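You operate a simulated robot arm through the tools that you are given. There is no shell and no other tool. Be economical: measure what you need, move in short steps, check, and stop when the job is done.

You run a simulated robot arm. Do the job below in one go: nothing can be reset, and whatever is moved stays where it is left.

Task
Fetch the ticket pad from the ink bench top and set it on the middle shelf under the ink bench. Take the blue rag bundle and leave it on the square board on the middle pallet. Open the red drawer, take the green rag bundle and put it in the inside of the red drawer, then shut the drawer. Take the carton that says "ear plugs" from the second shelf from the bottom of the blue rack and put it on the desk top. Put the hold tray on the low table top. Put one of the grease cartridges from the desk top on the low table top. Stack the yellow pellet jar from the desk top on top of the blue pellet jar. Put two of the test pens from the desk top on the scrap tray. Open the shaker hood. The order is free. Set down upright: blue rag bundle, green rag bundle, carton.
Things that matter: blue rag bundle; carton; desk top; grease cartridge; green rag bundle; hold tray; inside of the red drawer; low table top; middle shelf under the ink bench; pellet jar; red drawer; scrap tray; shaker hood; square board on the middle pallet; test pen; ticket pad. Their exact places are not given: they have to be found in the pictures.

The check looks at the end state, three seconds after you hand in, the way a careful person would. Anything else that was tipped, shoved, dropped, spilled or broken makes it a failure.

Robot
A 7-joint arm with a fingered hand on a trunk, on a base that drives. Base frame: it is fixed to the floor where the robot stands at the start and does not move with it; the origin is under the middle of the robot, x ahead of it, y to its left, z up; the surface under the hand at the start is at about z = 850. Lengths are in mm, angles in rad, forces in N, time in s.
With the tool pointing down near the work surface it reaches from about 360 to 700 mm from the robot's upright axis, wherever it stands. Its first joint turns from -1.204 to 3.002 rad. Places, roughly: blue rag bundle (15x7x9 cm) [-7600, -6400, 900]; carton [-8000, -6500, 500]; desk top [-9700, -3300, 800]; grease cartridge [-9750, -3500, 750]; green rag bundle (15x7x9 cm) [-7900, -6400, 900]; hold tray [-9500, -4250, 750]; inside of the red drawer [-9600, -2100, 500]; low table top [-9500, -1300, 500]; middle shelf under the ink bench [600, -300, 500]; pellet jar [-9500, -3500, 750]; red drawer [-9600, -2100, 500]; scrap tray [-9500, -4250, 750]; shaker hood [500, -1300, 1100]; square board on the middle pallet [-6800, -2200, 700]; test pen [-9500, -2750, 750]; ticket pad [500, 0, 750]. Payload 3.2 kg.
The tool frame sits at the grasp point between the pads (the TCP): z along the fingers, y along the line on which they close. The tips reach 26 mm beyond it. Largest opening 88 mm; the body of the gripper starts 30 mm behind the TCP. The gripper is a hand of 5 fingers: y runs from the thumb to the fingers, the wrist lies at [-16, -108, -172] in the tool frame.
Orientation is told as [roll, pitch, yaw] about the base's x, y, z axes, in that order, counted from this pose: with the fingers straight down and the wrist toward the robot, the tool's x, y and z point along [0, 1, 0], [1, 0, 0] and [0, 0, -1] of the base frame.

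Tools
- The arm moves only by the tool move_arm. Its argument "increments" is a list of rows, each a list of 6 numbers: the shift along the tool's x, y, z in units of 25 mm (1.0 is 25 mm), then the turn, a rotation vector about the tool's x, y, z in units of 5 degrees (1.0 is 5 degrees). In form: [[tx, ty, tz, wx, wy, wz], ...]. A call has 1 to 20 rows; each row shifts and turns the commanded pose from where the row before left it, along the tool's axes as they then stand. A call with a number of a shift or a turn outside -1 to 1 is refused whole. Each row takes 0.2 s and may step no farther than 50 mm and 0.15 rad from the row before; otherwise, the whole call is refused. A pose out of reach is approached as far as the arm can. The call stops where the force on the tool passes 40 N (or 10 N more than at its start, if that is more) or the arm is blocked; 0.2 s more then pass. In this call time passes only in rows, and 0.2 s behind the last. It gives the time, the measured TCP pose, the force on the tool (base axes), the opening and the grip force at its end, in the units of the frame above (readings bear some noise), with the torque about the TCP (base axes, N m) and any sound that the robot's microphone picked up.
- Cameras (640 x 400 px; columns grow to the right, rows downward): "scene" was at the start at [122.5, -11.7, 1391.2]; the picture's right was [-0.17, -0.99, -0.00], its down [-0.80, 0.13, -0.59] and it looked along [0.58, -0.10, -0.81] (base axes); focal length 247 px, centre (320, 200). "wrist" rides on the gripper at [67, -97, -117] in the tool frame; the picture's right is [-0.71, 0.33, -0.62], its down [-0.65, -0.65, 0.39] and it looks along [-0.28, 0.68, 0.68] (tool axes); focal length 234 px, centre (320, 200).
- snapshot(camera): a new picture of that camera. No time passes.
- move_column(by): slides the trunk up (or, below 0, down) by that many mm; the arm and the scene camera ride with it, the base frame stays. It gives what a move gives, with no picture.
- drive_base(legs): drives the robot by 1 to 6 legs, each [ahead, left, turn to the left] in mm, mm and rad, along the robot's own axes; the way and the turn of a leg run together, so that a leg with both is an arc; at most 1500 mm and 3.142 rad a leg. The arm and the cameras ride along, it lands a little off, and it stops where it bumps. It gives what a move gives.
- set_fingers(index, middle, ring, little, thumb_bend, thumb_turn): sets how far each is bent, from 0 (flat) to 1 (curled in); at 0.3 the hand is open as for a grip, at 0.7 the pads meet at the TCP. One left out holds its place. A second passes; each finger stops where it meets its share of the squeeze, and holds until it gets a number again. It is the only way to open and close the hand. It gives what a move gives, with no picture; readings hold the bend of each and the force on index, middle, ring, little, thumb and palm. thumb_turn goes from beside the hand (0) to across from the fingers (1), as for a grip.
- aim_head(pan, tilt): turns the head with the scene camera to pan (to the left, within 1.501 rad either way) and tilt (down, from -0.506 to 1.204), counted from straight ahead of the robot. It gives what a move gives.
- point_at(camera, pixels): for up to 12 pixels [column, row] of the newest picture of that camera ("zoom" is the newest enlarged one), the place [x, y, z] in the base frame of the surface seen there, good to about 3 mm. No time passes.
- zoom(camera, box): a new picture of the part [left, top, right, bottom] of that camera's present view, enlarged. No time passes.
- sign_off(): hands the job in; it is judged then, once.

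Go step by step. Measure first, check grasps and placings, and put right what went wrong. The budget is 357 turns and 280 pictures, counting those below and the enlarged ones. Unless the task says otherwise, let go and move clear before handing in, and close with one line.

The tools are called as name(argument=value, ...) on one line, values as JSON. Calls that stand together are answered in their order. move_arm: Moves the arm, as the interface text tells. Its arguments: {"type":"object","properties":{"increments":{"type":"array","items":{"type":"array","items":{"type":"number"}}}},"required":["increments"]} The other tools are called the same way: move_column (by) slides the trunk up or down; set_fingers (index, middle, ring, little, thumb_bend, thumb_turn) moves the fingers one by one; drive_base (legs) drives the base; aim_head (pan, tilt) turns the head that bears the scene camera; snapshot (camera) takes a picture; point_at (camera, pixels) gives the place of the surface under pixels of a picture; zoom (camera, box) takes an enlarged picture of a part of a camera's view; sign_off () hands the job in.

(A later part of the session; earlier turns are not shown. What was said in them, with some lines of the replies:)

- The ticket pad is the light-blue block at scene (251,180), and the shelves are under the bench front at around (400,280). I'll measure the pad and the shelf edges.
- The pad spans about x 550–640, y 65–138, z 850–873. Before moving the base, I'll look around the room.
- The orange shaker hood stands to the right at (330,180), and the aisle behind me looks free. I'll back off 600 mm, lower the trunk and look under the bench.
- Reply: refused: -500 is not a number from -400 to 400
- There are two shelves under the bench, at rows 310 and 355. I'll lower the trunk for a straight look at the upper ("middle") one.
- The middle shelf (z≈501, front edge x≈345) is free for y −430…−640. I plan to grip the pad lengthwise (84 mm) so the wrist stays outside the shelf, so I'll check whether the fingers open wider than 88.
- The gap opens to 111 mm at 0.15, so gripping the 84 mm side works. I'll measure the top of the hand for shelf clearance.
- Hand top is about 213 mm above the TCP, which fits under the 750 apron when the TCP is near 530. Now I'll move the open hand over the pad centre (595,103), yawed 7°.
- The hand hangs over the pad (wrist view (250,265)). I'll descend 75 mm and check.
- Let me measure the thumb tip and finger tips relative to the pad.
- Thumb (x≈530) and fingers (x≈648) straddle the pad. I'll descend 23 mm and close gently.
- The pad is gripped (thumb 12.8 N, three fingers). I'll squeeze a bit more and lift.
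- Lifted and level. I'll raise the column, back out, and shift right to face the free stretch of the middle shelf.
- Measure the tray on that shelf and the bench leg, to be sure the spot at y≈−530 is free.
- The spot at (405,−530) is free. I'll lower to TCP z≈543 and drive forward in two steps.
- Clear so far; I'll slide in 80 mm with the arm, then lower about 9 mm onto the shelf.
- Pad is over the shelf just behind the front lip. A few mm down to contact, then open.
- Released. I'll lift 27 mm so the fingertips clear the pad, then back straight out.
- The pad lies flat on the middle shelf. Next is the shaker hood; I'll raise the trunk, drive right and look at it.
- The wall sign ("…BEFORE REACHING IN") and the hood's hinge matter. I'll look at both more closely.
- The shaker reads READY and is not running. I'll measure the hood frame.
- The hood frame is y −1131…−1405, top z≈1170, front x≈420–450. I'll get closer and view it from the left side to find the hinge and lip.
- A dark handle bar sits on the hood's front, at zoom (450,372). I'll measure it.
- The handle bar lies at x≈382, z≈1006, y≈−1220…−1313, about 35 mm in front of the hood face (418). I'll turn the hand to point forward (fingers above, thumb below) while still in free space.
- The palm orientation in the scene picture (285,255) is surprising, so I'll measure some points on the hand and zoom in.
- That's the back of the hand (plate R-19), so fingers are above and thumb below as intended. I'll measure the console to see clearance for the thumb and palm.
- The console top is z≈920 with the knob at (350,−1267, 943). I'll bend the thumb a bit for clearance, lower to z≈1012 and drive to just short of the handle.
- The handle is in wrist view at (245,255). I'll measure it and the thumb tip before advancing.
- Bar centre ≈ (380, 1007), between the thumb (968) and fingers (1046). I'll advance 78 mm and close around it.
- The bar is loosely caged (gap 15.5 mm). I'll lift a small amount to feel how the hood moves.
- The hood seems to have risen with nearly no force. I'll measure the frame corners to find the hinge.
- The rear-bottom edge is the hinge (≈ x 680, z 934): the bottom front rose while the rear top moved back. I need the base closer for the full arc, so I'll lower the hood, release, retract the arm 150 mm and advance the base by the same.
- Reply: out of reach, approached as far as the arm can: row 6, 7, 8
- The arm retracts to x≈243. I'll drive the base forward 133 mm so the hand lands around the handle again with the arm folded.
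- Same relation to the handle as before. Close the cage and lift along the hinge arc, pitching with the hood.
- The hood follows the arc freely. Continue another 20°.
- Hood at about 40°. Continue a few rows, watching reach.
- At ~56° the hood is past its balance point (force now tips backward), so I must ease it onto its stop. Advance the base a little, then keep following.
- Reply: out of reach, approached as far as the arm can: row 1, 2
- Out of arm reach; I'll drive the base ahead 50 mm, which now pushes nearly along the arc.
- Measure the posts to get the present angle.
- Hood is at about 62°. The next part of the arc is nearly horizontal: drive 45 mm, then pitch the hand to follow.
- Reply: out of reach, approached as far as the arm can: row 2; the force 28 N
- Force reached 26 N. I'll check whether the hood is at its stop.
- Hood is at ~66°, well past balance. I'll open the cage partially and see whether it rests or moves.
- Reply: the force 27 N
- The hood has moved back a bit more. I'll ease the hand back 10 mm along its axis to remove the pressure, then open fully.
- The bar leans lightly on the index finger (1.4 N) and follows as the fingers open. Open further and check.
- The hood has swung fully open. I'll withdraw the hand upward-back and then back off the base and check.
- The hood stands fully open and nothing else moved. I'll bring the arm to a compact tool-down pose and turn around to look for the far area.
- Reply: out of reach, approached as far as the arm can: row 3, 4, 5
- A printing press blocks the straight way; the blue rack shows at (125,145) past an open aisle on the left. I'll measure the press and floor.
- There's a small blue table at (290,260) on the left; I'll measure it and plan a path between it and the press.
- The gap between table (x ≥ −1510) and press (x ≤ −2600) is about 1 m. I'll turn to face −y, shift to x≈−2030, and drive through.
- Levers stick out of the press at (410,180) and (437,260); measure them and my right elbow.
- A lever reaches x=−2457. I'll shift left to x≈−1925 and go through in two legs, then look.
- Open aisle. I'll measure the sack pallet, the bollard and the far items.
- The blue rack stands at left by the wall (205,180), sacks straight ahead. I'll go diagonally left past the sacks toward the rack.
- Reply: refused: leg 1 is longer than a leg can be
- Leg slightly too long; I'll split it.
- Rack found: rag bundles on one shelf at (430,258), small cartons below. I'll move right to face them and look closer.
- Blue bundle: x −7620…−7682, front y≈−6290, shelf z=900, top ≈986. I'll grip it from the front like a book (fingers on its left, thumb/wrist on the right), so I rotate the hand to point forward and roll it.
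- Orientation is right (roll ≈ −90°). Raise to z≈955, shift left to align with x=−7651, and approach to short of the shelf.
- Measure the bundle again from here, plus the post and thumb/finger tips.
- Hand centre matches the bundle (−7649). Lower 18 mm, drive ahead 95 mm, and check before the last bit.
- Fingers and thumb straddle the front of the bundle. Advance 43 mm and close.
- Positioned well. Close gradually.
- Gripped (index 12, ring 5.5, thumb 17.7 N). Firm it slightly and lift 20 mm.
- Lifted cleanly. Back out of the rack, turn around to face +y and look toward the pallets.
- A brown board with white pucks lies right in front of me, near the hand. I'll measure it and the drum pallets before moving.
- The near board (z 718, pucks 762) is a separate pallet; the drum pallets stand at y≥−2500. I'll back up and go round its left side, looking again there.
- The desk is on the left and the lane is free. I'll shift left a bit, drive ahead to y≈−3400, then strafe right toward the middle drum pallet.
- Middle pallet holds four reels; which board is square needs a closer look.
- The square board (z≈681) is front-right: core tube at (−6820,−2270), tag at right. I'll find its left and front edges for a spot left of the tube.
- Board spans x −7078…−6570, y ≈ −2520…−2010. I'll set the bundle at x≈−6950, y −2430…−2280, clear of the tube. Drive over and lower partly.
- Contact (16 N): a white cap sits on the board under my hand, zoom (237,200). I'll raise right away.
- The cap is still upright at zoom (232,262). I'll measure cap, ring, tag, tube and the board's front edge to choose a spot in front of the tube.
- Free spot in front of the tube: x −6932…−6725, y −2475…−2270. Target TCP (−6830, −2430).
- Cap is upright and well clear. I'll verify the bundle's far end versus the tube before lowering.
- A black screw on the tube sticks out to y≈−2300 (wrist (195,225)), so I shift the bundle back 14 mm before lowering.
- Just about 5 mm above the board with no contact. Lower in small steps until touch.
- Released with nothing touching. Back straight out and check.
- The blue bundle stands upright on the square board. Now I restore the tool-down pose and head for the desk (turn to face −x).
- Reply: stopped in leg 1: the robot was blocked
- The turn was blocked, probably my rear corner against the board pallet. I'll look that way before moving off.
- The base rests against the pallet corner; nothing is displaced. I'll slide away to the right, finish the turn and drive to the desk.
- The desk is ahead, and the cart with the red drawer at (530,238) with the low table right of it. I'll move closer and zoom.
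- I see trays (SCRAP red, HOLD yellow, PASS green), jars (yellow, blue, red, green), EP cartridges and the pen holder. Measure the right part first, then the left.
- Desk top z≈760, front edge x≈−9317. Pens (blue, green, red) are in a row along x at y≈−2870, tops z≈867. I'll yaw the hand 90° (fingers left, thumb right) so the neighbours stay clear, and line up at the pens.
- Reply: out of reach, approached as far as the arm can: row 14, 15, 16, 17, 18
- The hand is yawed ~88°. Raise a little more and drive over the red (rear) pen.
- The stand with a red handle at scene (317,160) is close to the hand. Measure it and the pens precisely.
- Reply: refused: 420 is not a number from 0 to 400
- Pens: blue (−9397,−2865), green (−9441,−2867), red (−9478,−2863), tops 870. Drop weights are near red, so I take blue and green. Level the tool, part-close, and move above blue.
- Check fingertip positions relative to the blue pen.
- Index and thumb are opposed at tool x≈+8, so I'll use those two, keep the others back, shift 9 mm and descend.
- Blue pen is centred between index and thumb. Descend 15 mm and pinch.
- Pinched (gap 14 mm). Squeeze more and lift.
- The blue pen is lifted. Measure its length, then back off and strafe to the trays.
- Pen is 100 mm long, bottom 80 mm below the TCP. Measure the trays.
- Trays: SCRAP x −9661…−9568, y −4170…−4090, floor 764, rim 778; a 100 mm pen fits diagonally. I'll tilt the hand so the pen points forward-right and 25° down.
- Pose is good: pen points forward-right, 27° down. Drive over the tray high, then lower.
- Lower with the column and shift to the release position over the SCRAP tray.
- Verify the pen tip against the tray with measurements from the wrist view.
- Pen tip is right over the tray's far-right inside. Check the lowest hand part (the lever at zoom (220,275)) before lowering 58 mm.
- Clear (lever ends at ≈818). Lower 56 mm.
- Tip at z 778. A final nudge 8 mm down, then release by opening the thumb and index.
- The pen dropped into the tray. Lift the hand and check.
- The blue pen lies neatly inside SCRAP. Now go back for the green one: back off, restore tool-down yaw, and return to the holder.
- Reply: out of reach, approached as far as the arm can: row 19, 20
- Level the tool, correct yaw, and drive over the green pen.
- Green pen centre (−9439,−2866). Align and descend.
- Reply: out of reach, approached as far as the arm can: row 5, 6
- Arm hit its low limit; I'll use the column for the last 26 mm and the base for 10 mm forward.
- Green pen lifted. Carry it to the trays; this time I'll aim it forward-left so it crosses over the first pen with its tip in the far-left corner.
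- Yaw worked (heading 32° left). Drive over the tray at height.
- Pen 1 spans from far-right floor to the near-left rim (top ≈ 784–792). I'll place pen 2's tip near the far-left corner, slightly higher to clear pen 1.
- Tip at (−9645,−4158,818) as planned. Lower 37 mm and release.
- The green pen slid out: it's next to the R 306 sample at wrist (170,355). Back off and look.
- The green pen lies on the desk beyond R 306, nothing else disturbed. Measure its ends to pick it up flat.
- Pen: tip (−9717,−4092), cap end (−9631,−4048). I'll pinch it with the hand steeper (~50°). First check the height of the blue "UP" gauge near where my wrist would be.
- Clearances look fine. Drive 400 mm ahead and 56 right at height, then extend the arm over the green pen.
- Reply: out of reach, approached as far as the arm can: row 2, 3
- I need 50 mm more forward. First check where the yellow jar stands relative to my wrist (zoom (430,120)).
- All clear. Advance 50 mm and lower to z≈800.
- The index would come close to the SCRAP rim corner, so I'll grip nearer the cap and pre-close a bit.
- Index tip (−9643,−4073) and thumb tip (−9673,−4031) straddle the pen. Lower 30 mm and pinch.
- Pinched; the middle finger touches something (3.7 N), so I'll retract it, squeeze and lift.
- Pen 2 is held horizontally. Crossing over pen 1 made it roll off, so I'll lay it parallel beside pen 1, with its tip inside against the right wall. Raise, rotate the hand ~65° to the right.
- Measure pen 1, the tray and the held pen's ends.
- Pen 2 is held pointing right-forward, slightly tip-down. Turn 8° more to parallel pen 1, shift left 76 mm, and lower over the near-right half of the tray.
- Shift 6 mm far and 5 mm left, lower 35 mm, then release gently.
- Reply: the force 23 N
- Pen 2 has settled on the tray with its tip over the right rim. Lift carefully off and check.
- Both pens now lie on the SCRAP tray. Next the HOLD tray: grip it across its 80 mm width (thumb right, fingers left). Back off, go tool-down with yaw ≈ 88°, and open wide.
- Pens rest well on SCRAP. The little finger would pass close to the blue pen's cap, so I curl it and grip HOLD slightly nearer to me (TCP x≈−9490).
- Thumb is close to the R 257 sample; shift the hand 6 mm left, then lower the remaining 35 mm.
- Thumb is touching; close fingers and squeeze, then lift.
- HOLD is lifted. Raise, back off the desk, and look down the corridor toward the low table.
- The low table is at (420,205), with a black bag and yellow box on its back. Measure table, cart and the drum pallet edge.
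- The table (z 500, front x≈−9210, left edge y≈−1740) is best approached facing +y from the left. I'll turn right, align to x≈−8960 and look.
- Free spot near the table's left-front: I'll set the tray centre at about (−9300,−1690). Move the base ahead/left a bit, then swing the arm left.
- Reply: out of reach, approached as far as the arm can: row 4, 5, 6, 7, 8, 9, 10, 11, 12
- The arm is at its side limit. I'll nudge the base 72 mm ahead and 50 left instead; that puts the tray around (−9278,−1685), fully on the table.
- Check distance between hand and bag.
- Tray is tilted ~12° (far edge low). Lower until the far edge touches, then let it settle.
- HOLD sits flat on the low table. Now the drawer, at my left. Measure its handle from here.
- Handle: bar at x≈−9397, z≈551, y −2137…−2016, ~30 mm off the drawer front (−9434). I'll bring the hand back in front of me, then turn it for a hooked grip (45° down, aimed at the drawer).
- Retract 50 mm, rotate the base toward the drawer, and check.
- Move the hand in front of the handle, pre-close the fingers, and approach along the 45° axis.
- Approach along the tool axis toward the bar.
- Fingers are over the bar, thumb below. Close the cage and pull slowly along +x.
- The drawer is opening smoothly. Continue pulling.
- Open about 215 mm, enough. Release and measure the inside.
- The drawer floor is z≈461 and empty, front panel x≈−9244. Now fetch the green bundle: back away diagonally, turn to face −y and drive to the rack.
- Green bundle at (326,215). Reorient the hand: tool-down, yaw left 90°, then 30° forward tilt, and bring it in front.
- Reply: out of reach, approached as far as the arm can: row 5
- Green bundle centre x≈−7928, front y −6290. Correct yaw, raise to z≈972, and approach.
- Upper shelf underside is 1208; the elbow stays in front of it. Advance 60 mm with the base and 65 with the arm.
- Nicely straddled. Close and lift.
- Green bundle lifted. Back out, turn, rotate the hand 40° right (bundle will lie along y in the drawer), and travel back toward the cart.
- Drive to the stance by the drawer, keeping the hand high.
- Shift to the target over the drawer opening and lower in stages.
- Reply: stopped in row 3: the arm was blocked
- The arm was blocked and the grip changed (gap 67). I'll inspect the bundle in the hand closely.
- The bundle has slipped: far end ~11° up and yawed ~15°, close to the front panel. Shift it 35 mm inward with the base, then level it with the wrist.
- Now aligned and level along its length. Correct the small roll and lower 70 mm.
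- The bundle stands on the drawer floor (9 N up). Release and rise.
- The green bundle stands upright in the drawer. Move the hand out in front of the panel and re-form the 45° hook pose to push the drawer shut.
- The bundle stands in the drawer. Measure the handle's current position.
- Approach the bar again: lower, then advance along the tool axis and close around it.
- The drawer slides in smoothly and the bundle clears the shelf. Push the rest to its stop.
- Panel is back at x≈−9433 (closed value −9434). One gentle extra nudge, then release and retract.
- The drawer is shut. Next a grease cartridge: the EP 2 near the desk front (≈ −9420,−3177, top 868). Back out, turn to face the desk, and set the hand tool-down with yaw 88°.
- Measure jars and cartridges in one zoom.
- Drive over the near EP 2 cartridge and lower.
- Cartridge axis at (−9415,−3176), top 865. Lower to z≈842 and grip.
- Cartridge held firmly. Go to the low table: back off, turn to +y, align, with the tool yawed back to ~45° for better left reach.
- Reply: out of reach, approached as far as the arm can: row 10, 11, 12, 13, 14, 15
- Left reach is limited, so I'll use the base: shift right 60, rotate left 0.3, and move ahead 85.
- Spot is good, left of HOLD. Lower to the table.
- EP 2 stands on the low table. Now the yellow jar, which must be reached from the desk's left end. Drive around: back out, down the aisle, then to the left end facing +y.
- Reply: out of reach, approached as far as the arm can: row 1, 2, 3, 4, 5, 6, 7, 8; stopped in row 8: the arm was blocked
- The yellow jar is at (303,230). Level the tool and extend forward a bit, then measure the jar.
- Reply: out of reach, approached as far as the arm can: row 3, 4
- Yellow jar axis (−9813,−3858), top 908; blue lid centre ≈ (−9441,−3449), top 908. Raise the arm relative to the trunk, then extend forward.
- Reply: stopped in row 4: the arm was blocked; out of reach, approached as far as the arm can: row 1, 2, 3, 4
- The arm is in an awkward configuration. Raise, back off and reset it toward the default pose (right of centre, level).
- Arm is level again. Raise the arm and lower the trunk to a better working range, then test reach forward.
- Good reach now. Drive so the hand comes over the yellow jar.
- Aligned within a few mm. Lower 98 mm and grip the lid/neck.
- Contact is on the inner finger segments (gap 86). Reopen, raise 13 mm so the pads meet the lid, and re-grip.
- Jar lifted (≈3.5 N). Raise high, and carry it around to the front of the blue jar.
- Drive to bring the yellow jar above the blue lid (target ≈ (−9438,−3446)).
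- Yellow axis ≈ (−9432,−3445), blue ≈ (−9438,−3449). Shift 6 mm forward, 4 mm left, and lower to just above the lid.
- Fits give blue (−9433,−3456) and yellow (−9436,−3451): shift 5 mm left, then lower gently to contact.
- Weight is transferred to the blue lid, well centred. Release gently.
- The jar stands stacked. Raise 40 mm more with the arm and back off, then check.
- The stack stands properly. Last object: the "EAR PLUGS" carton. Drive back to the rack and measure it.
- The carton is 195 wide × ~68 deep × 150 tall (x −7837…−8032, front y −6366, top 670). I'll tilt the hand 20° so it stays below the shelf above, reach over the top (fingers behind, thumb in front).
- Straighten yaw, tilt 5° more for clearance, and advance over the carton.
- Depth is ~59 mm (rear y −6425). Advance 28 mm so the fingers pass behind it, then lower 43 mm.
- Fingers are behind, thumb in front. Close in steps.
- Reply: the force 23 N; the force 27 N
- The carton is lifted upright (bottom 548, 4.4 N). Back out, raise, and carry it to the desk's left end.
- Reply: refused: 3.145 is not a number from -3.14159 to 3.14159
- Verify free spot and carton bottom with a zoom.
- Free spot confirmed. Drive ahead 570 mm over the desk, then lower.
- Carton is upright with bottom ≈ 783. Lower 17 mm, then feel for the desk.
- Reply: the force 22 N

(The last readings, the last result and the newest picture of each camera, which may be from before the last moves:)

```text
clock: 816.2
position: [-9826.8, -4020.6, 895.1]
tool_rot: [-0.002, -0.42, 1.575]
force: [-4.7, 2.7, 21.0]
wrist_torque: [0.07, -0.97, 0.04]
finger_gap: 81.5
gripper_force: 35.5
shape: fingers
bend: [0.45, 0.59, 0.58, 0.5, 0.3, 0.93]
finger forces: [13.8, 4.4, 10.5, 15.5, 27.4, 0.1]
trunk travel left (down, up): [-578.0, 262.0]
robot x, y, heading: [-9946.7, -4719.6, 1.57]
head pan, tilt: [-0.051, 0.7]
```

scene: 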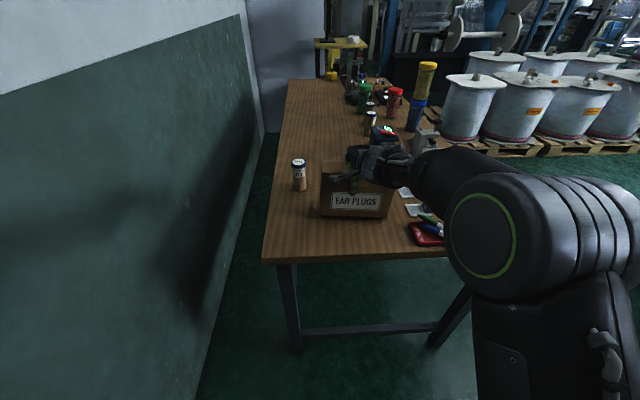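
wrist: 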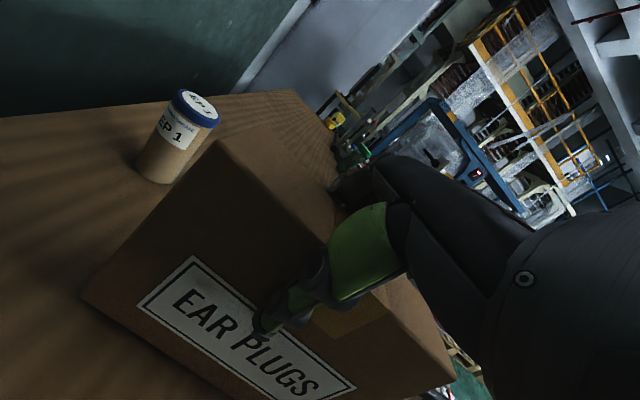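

Firm contact (21 N). Release gradually.

set_fingers(index=0.36, middle=0.4, ring=0.4, little=0.36, thumb_bend=0.25)

set_fingers(index=0.2, middle=0.2, ring=0.2, little=0.2, thumb_bend=0.2)

snapshot(camera="wrist")

```text
clock: 817.2
position: [-9825.3, -4019.7, 888.4]
tool_rot: [-0.001, -0.407, 1.574]
force: [-0.5, -1.1, 0.8]
wrist_torque: [-0.11, 0.07, -0.03]
finger_gap: 91.5
gripper_force: 2.8
shape: fingers
bend: [0.35, 0.4, 0.4, 0.36, 0.21, 0.96]
finger forces: [1.8, 0.0, 0.4, 0.0, 3.3, 0.0]
trunk travel left (down, up): [-578.0, 262.0]
robot x, y, heading: [-9951.4, -4716.6, 1.571]
head pan, tilt: [-0.051, 0.7]
```

```text
clock: 818.2
position: [-9823.1, -4019.7, 888.8]
tool_rot: [0.003, -0.409, 1.576]
force: [0.4, -1.4, -1.1]
wrist_torque: [-0.04, -0.01, -0.01]
finger_gap: 106.8
gripper_force: 0.3
shape: fingers
bend: [0.2, 0.2, 0.2, 0.2, 0.21, 0.97]
finger forces: [0.0, 0.1, 0.0, 0.1, 0.9, 0.0]
trunk travel left (down, up): [-578.0, 262.0]
robot x, y, heading: [-9949.4, -4710.9, 1.568]
head pan, tilt: [-0.051, 0.7]
```

```text
30 pictures are left
```

wrist: 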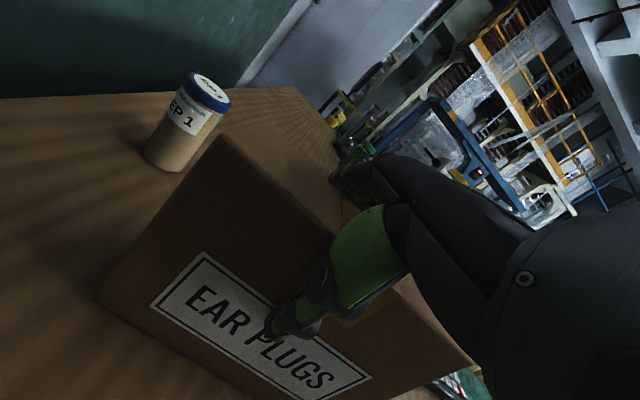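

Thumb still touches lightly; open it more, then lift straight up and back off.

set_fingers(thumb_bend=0.08, index=0.12, middle=0.12, ring=0.12, little=0.12)

move_column(by=130)

drive_base(legs=[[-450, 0, 0]])

aim_head(pan=-0.1, tilt=0.5)

snapshot(camera="scene")

zoom(camera="scene", box=[280, 110, 440, 230])

```text
clock: 819.2
position: [-9823.8, -4019.7, 889.3]
tool_rot: [0.001, -0.408, 1.575]
force: [-0.5, -1.1, -1.5]
wrist_torque: [-0.02, 0.04, -0.02]
finger_gap: 115.4
gripper_force: 0.2
shape: fingers
bend: [0.12, 0.12, 0.12, 0.12, 0.1, 0.97]
finger forces: [0.0, 0.0, 0.0, 0.0, 0.9, 0.0]
trunk travel left (down, up): [-578.0, 262.0]
robot x, y, heading: [-9947.2, -4715.8, 1.568]
head pan, tilt: [-0.051, 0.7]
```

```text
clock: 820.8
position: [-9824.1, -4020.8, 1017.2]
tool_rot: [0.003, -0.409, 1.575]
force: [0.1, -0.3, -0.1]
wrist_torque: [-0.01, 0.04, 0.0]
finger_gap: 114.6
gripper_force: 0.0
shape: fingers
bend: [0.12, 0.12, 0.12, 0.12, 0.08, 0.97]
finger forces: [0.0, 0.1, 0.1, 0.1, 0.0, 0.0]
trunk travel left (down, up): [-708.0, 132.0]
robot x, y, heading: [-9946.2, -4716.2, 1.57]
head pan, tilt: [-0.051, 0.7]
```

```text
clock: 823.5
position: [-9824.8, -4473.3, 1018.6]
tool_rot: [0.001, -0.409, 1.573]
force: [-0.5, 0.8, -0.1]
wrist_torque: [-0.02, -0.01, 0.0]
finger_gap: 114.9
gripper_force: 0.1
shape: fingers
bend: [0.12, 0.12, 0.12, 0.12, 0.08, 0.97]
finger forces: [0.0, 0.1, 0.0, 0.0, 0.0, 0.0]
trunk travel left (down, up): [-708.0, 132.0]
robot x, y, heading: [-9947.7, -5167.8, 1.571]
head pan, tilt: [-0.051, 0.7]
```

```text
clock: 824.2
position: [-9823.9, -4473.1, 1018.4]
tool_rot: [0.002, -0.406, 1.575]
force: [0.2, -1.1, -0.5]
wrist_torque: [-0.01, 0.02, -0.01]
finger_gap: 114.8
gripper_force: 0.1
shape: fingers
bend: [0.12, 0.12, 0.12, 0.12, 0.08, 0.97]
finger forces: [0.0, 0.0, 0.0, 0.0, 0.0, 0.1]
trunk travel left (down, up): [-708.0, 132.0]
robot x, y, heading: [-9948.5, -5170.0, 1.569]
head pan, tilt: [-0.099, 0.499]
```

```text
29 pictures are left
```

scene: 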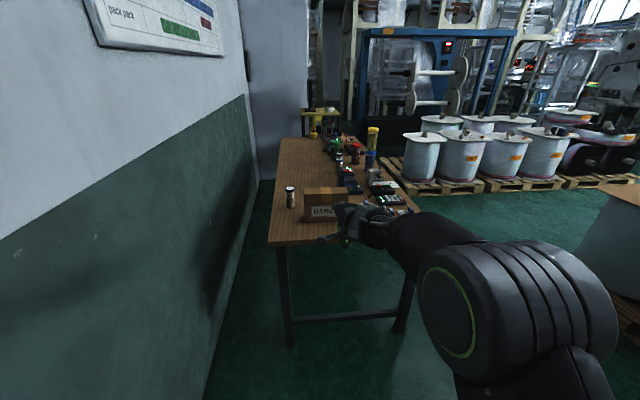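

```text
3.33 times, centred on (360, 170) of scene
```

zoom: 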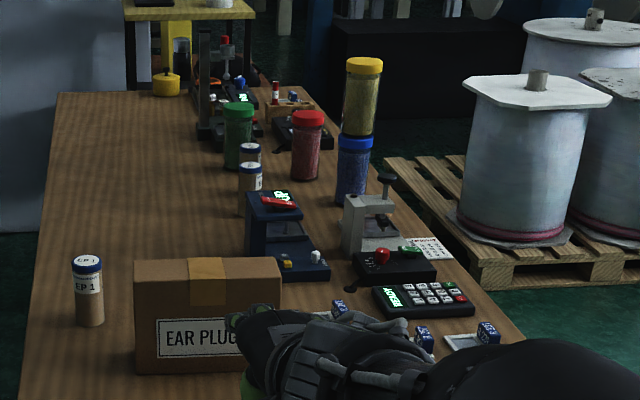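

Carton stands upright on the desk, the jar stack is fine. Final check of the pens on SCRAP from a better angle.

drive_base(legs=[[0, -900, 0]])

aim_head(pan=0.55, tilt=0.4)

snapshot(camera="scene")

```text
clock: 829.0
position: [-8927.2, -4474.8, 1019.1]
tool_rot: [0.001, -0.409, 1.575]
force: [-0.3, 0.1, -0.2]
wrist_torque: [-0.02, 0.0, 0.0]
finger_gap: 114.6
gripper_force: 0.0
shape: fingers
bend: [0.12, 0.12, 0.12, 0.12, 0.08, 0.97]
finger forces: [0.1, 0.1, 0.1, 0.0, 0.0, 0.0]
trunk travel left (down, up): [-708.0, 132.0]
robot x, y, heading: [-9051.6, -5166.6, 1.569]
head pan, tilt: [-0.099, 0.499]
```

```text
clock: 830.0
position: [-8927.9, -4475.9, 1018.6]
tool_rot: [0.003, -0.409, 1.574]
force: [-0.5, 0.1, 0.2]
wrist_torque: [0.0, 0.01, -0.02]
finger_gap: 114.6
gripper_force: 0.1
shape: fingers
bend: [0.12, 0.12, 0.12, 0.12, 0.08, 0.97]
finger forces: [0.0, 0.0, 0.0, 0.1, 0.0, 0.0]
trunk travel left (down, up): [-708.0, 132.0]
robot x, y, heading: [-9052.2, -5171.9, 1.568]
head pan, tilt: [0.55, 0.4]
```

```text
27 pictures are left
```

scene: 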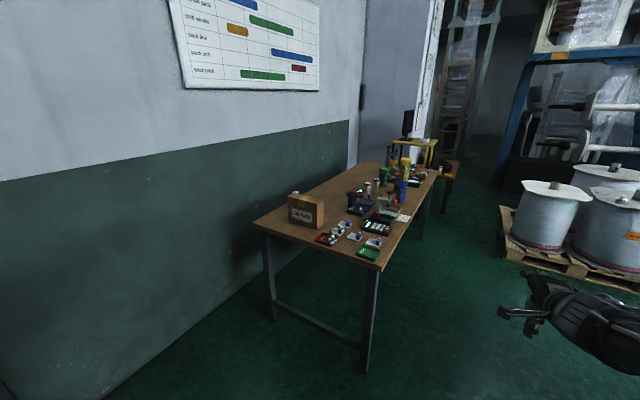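

zoom(camera="scene", box=[280, 180, 400, 270])

zoom(camera="scene", box=[300, 215, 360, 260])

```text
4.44 times, centred on (340, 225) of scene
```

zoom: 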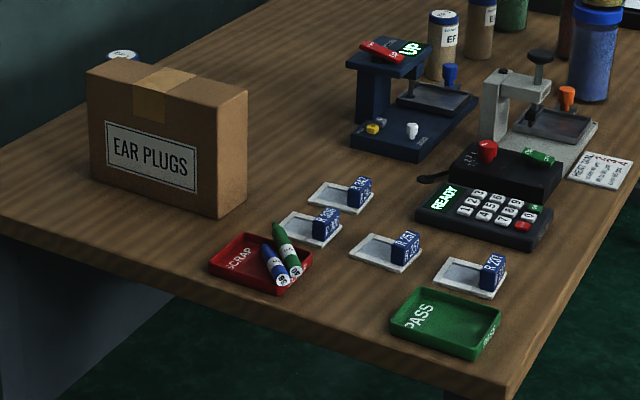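

```text
8.89 times, centred on (330, 238) of scene
```

zoom: 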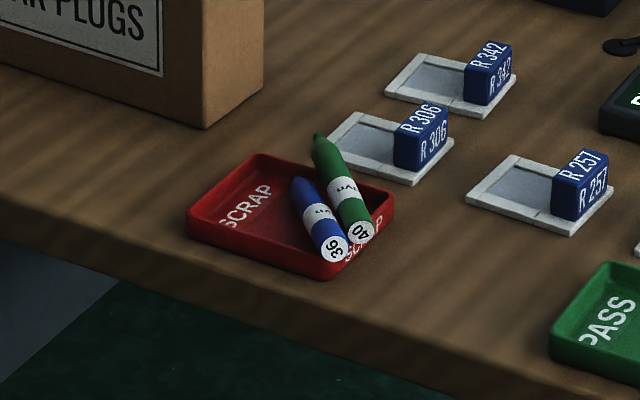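

Everything checks out: both pens rest on the SCRAP tray, the carton is upright on the desk, and the hand is clear. Handing in.

sign_off()

```text
The job is handed in.
```

All nine tasks are done and handed in. The green pen slid off the scrap tray once and I put it back; it now lies on the tray with its tip over the rim.
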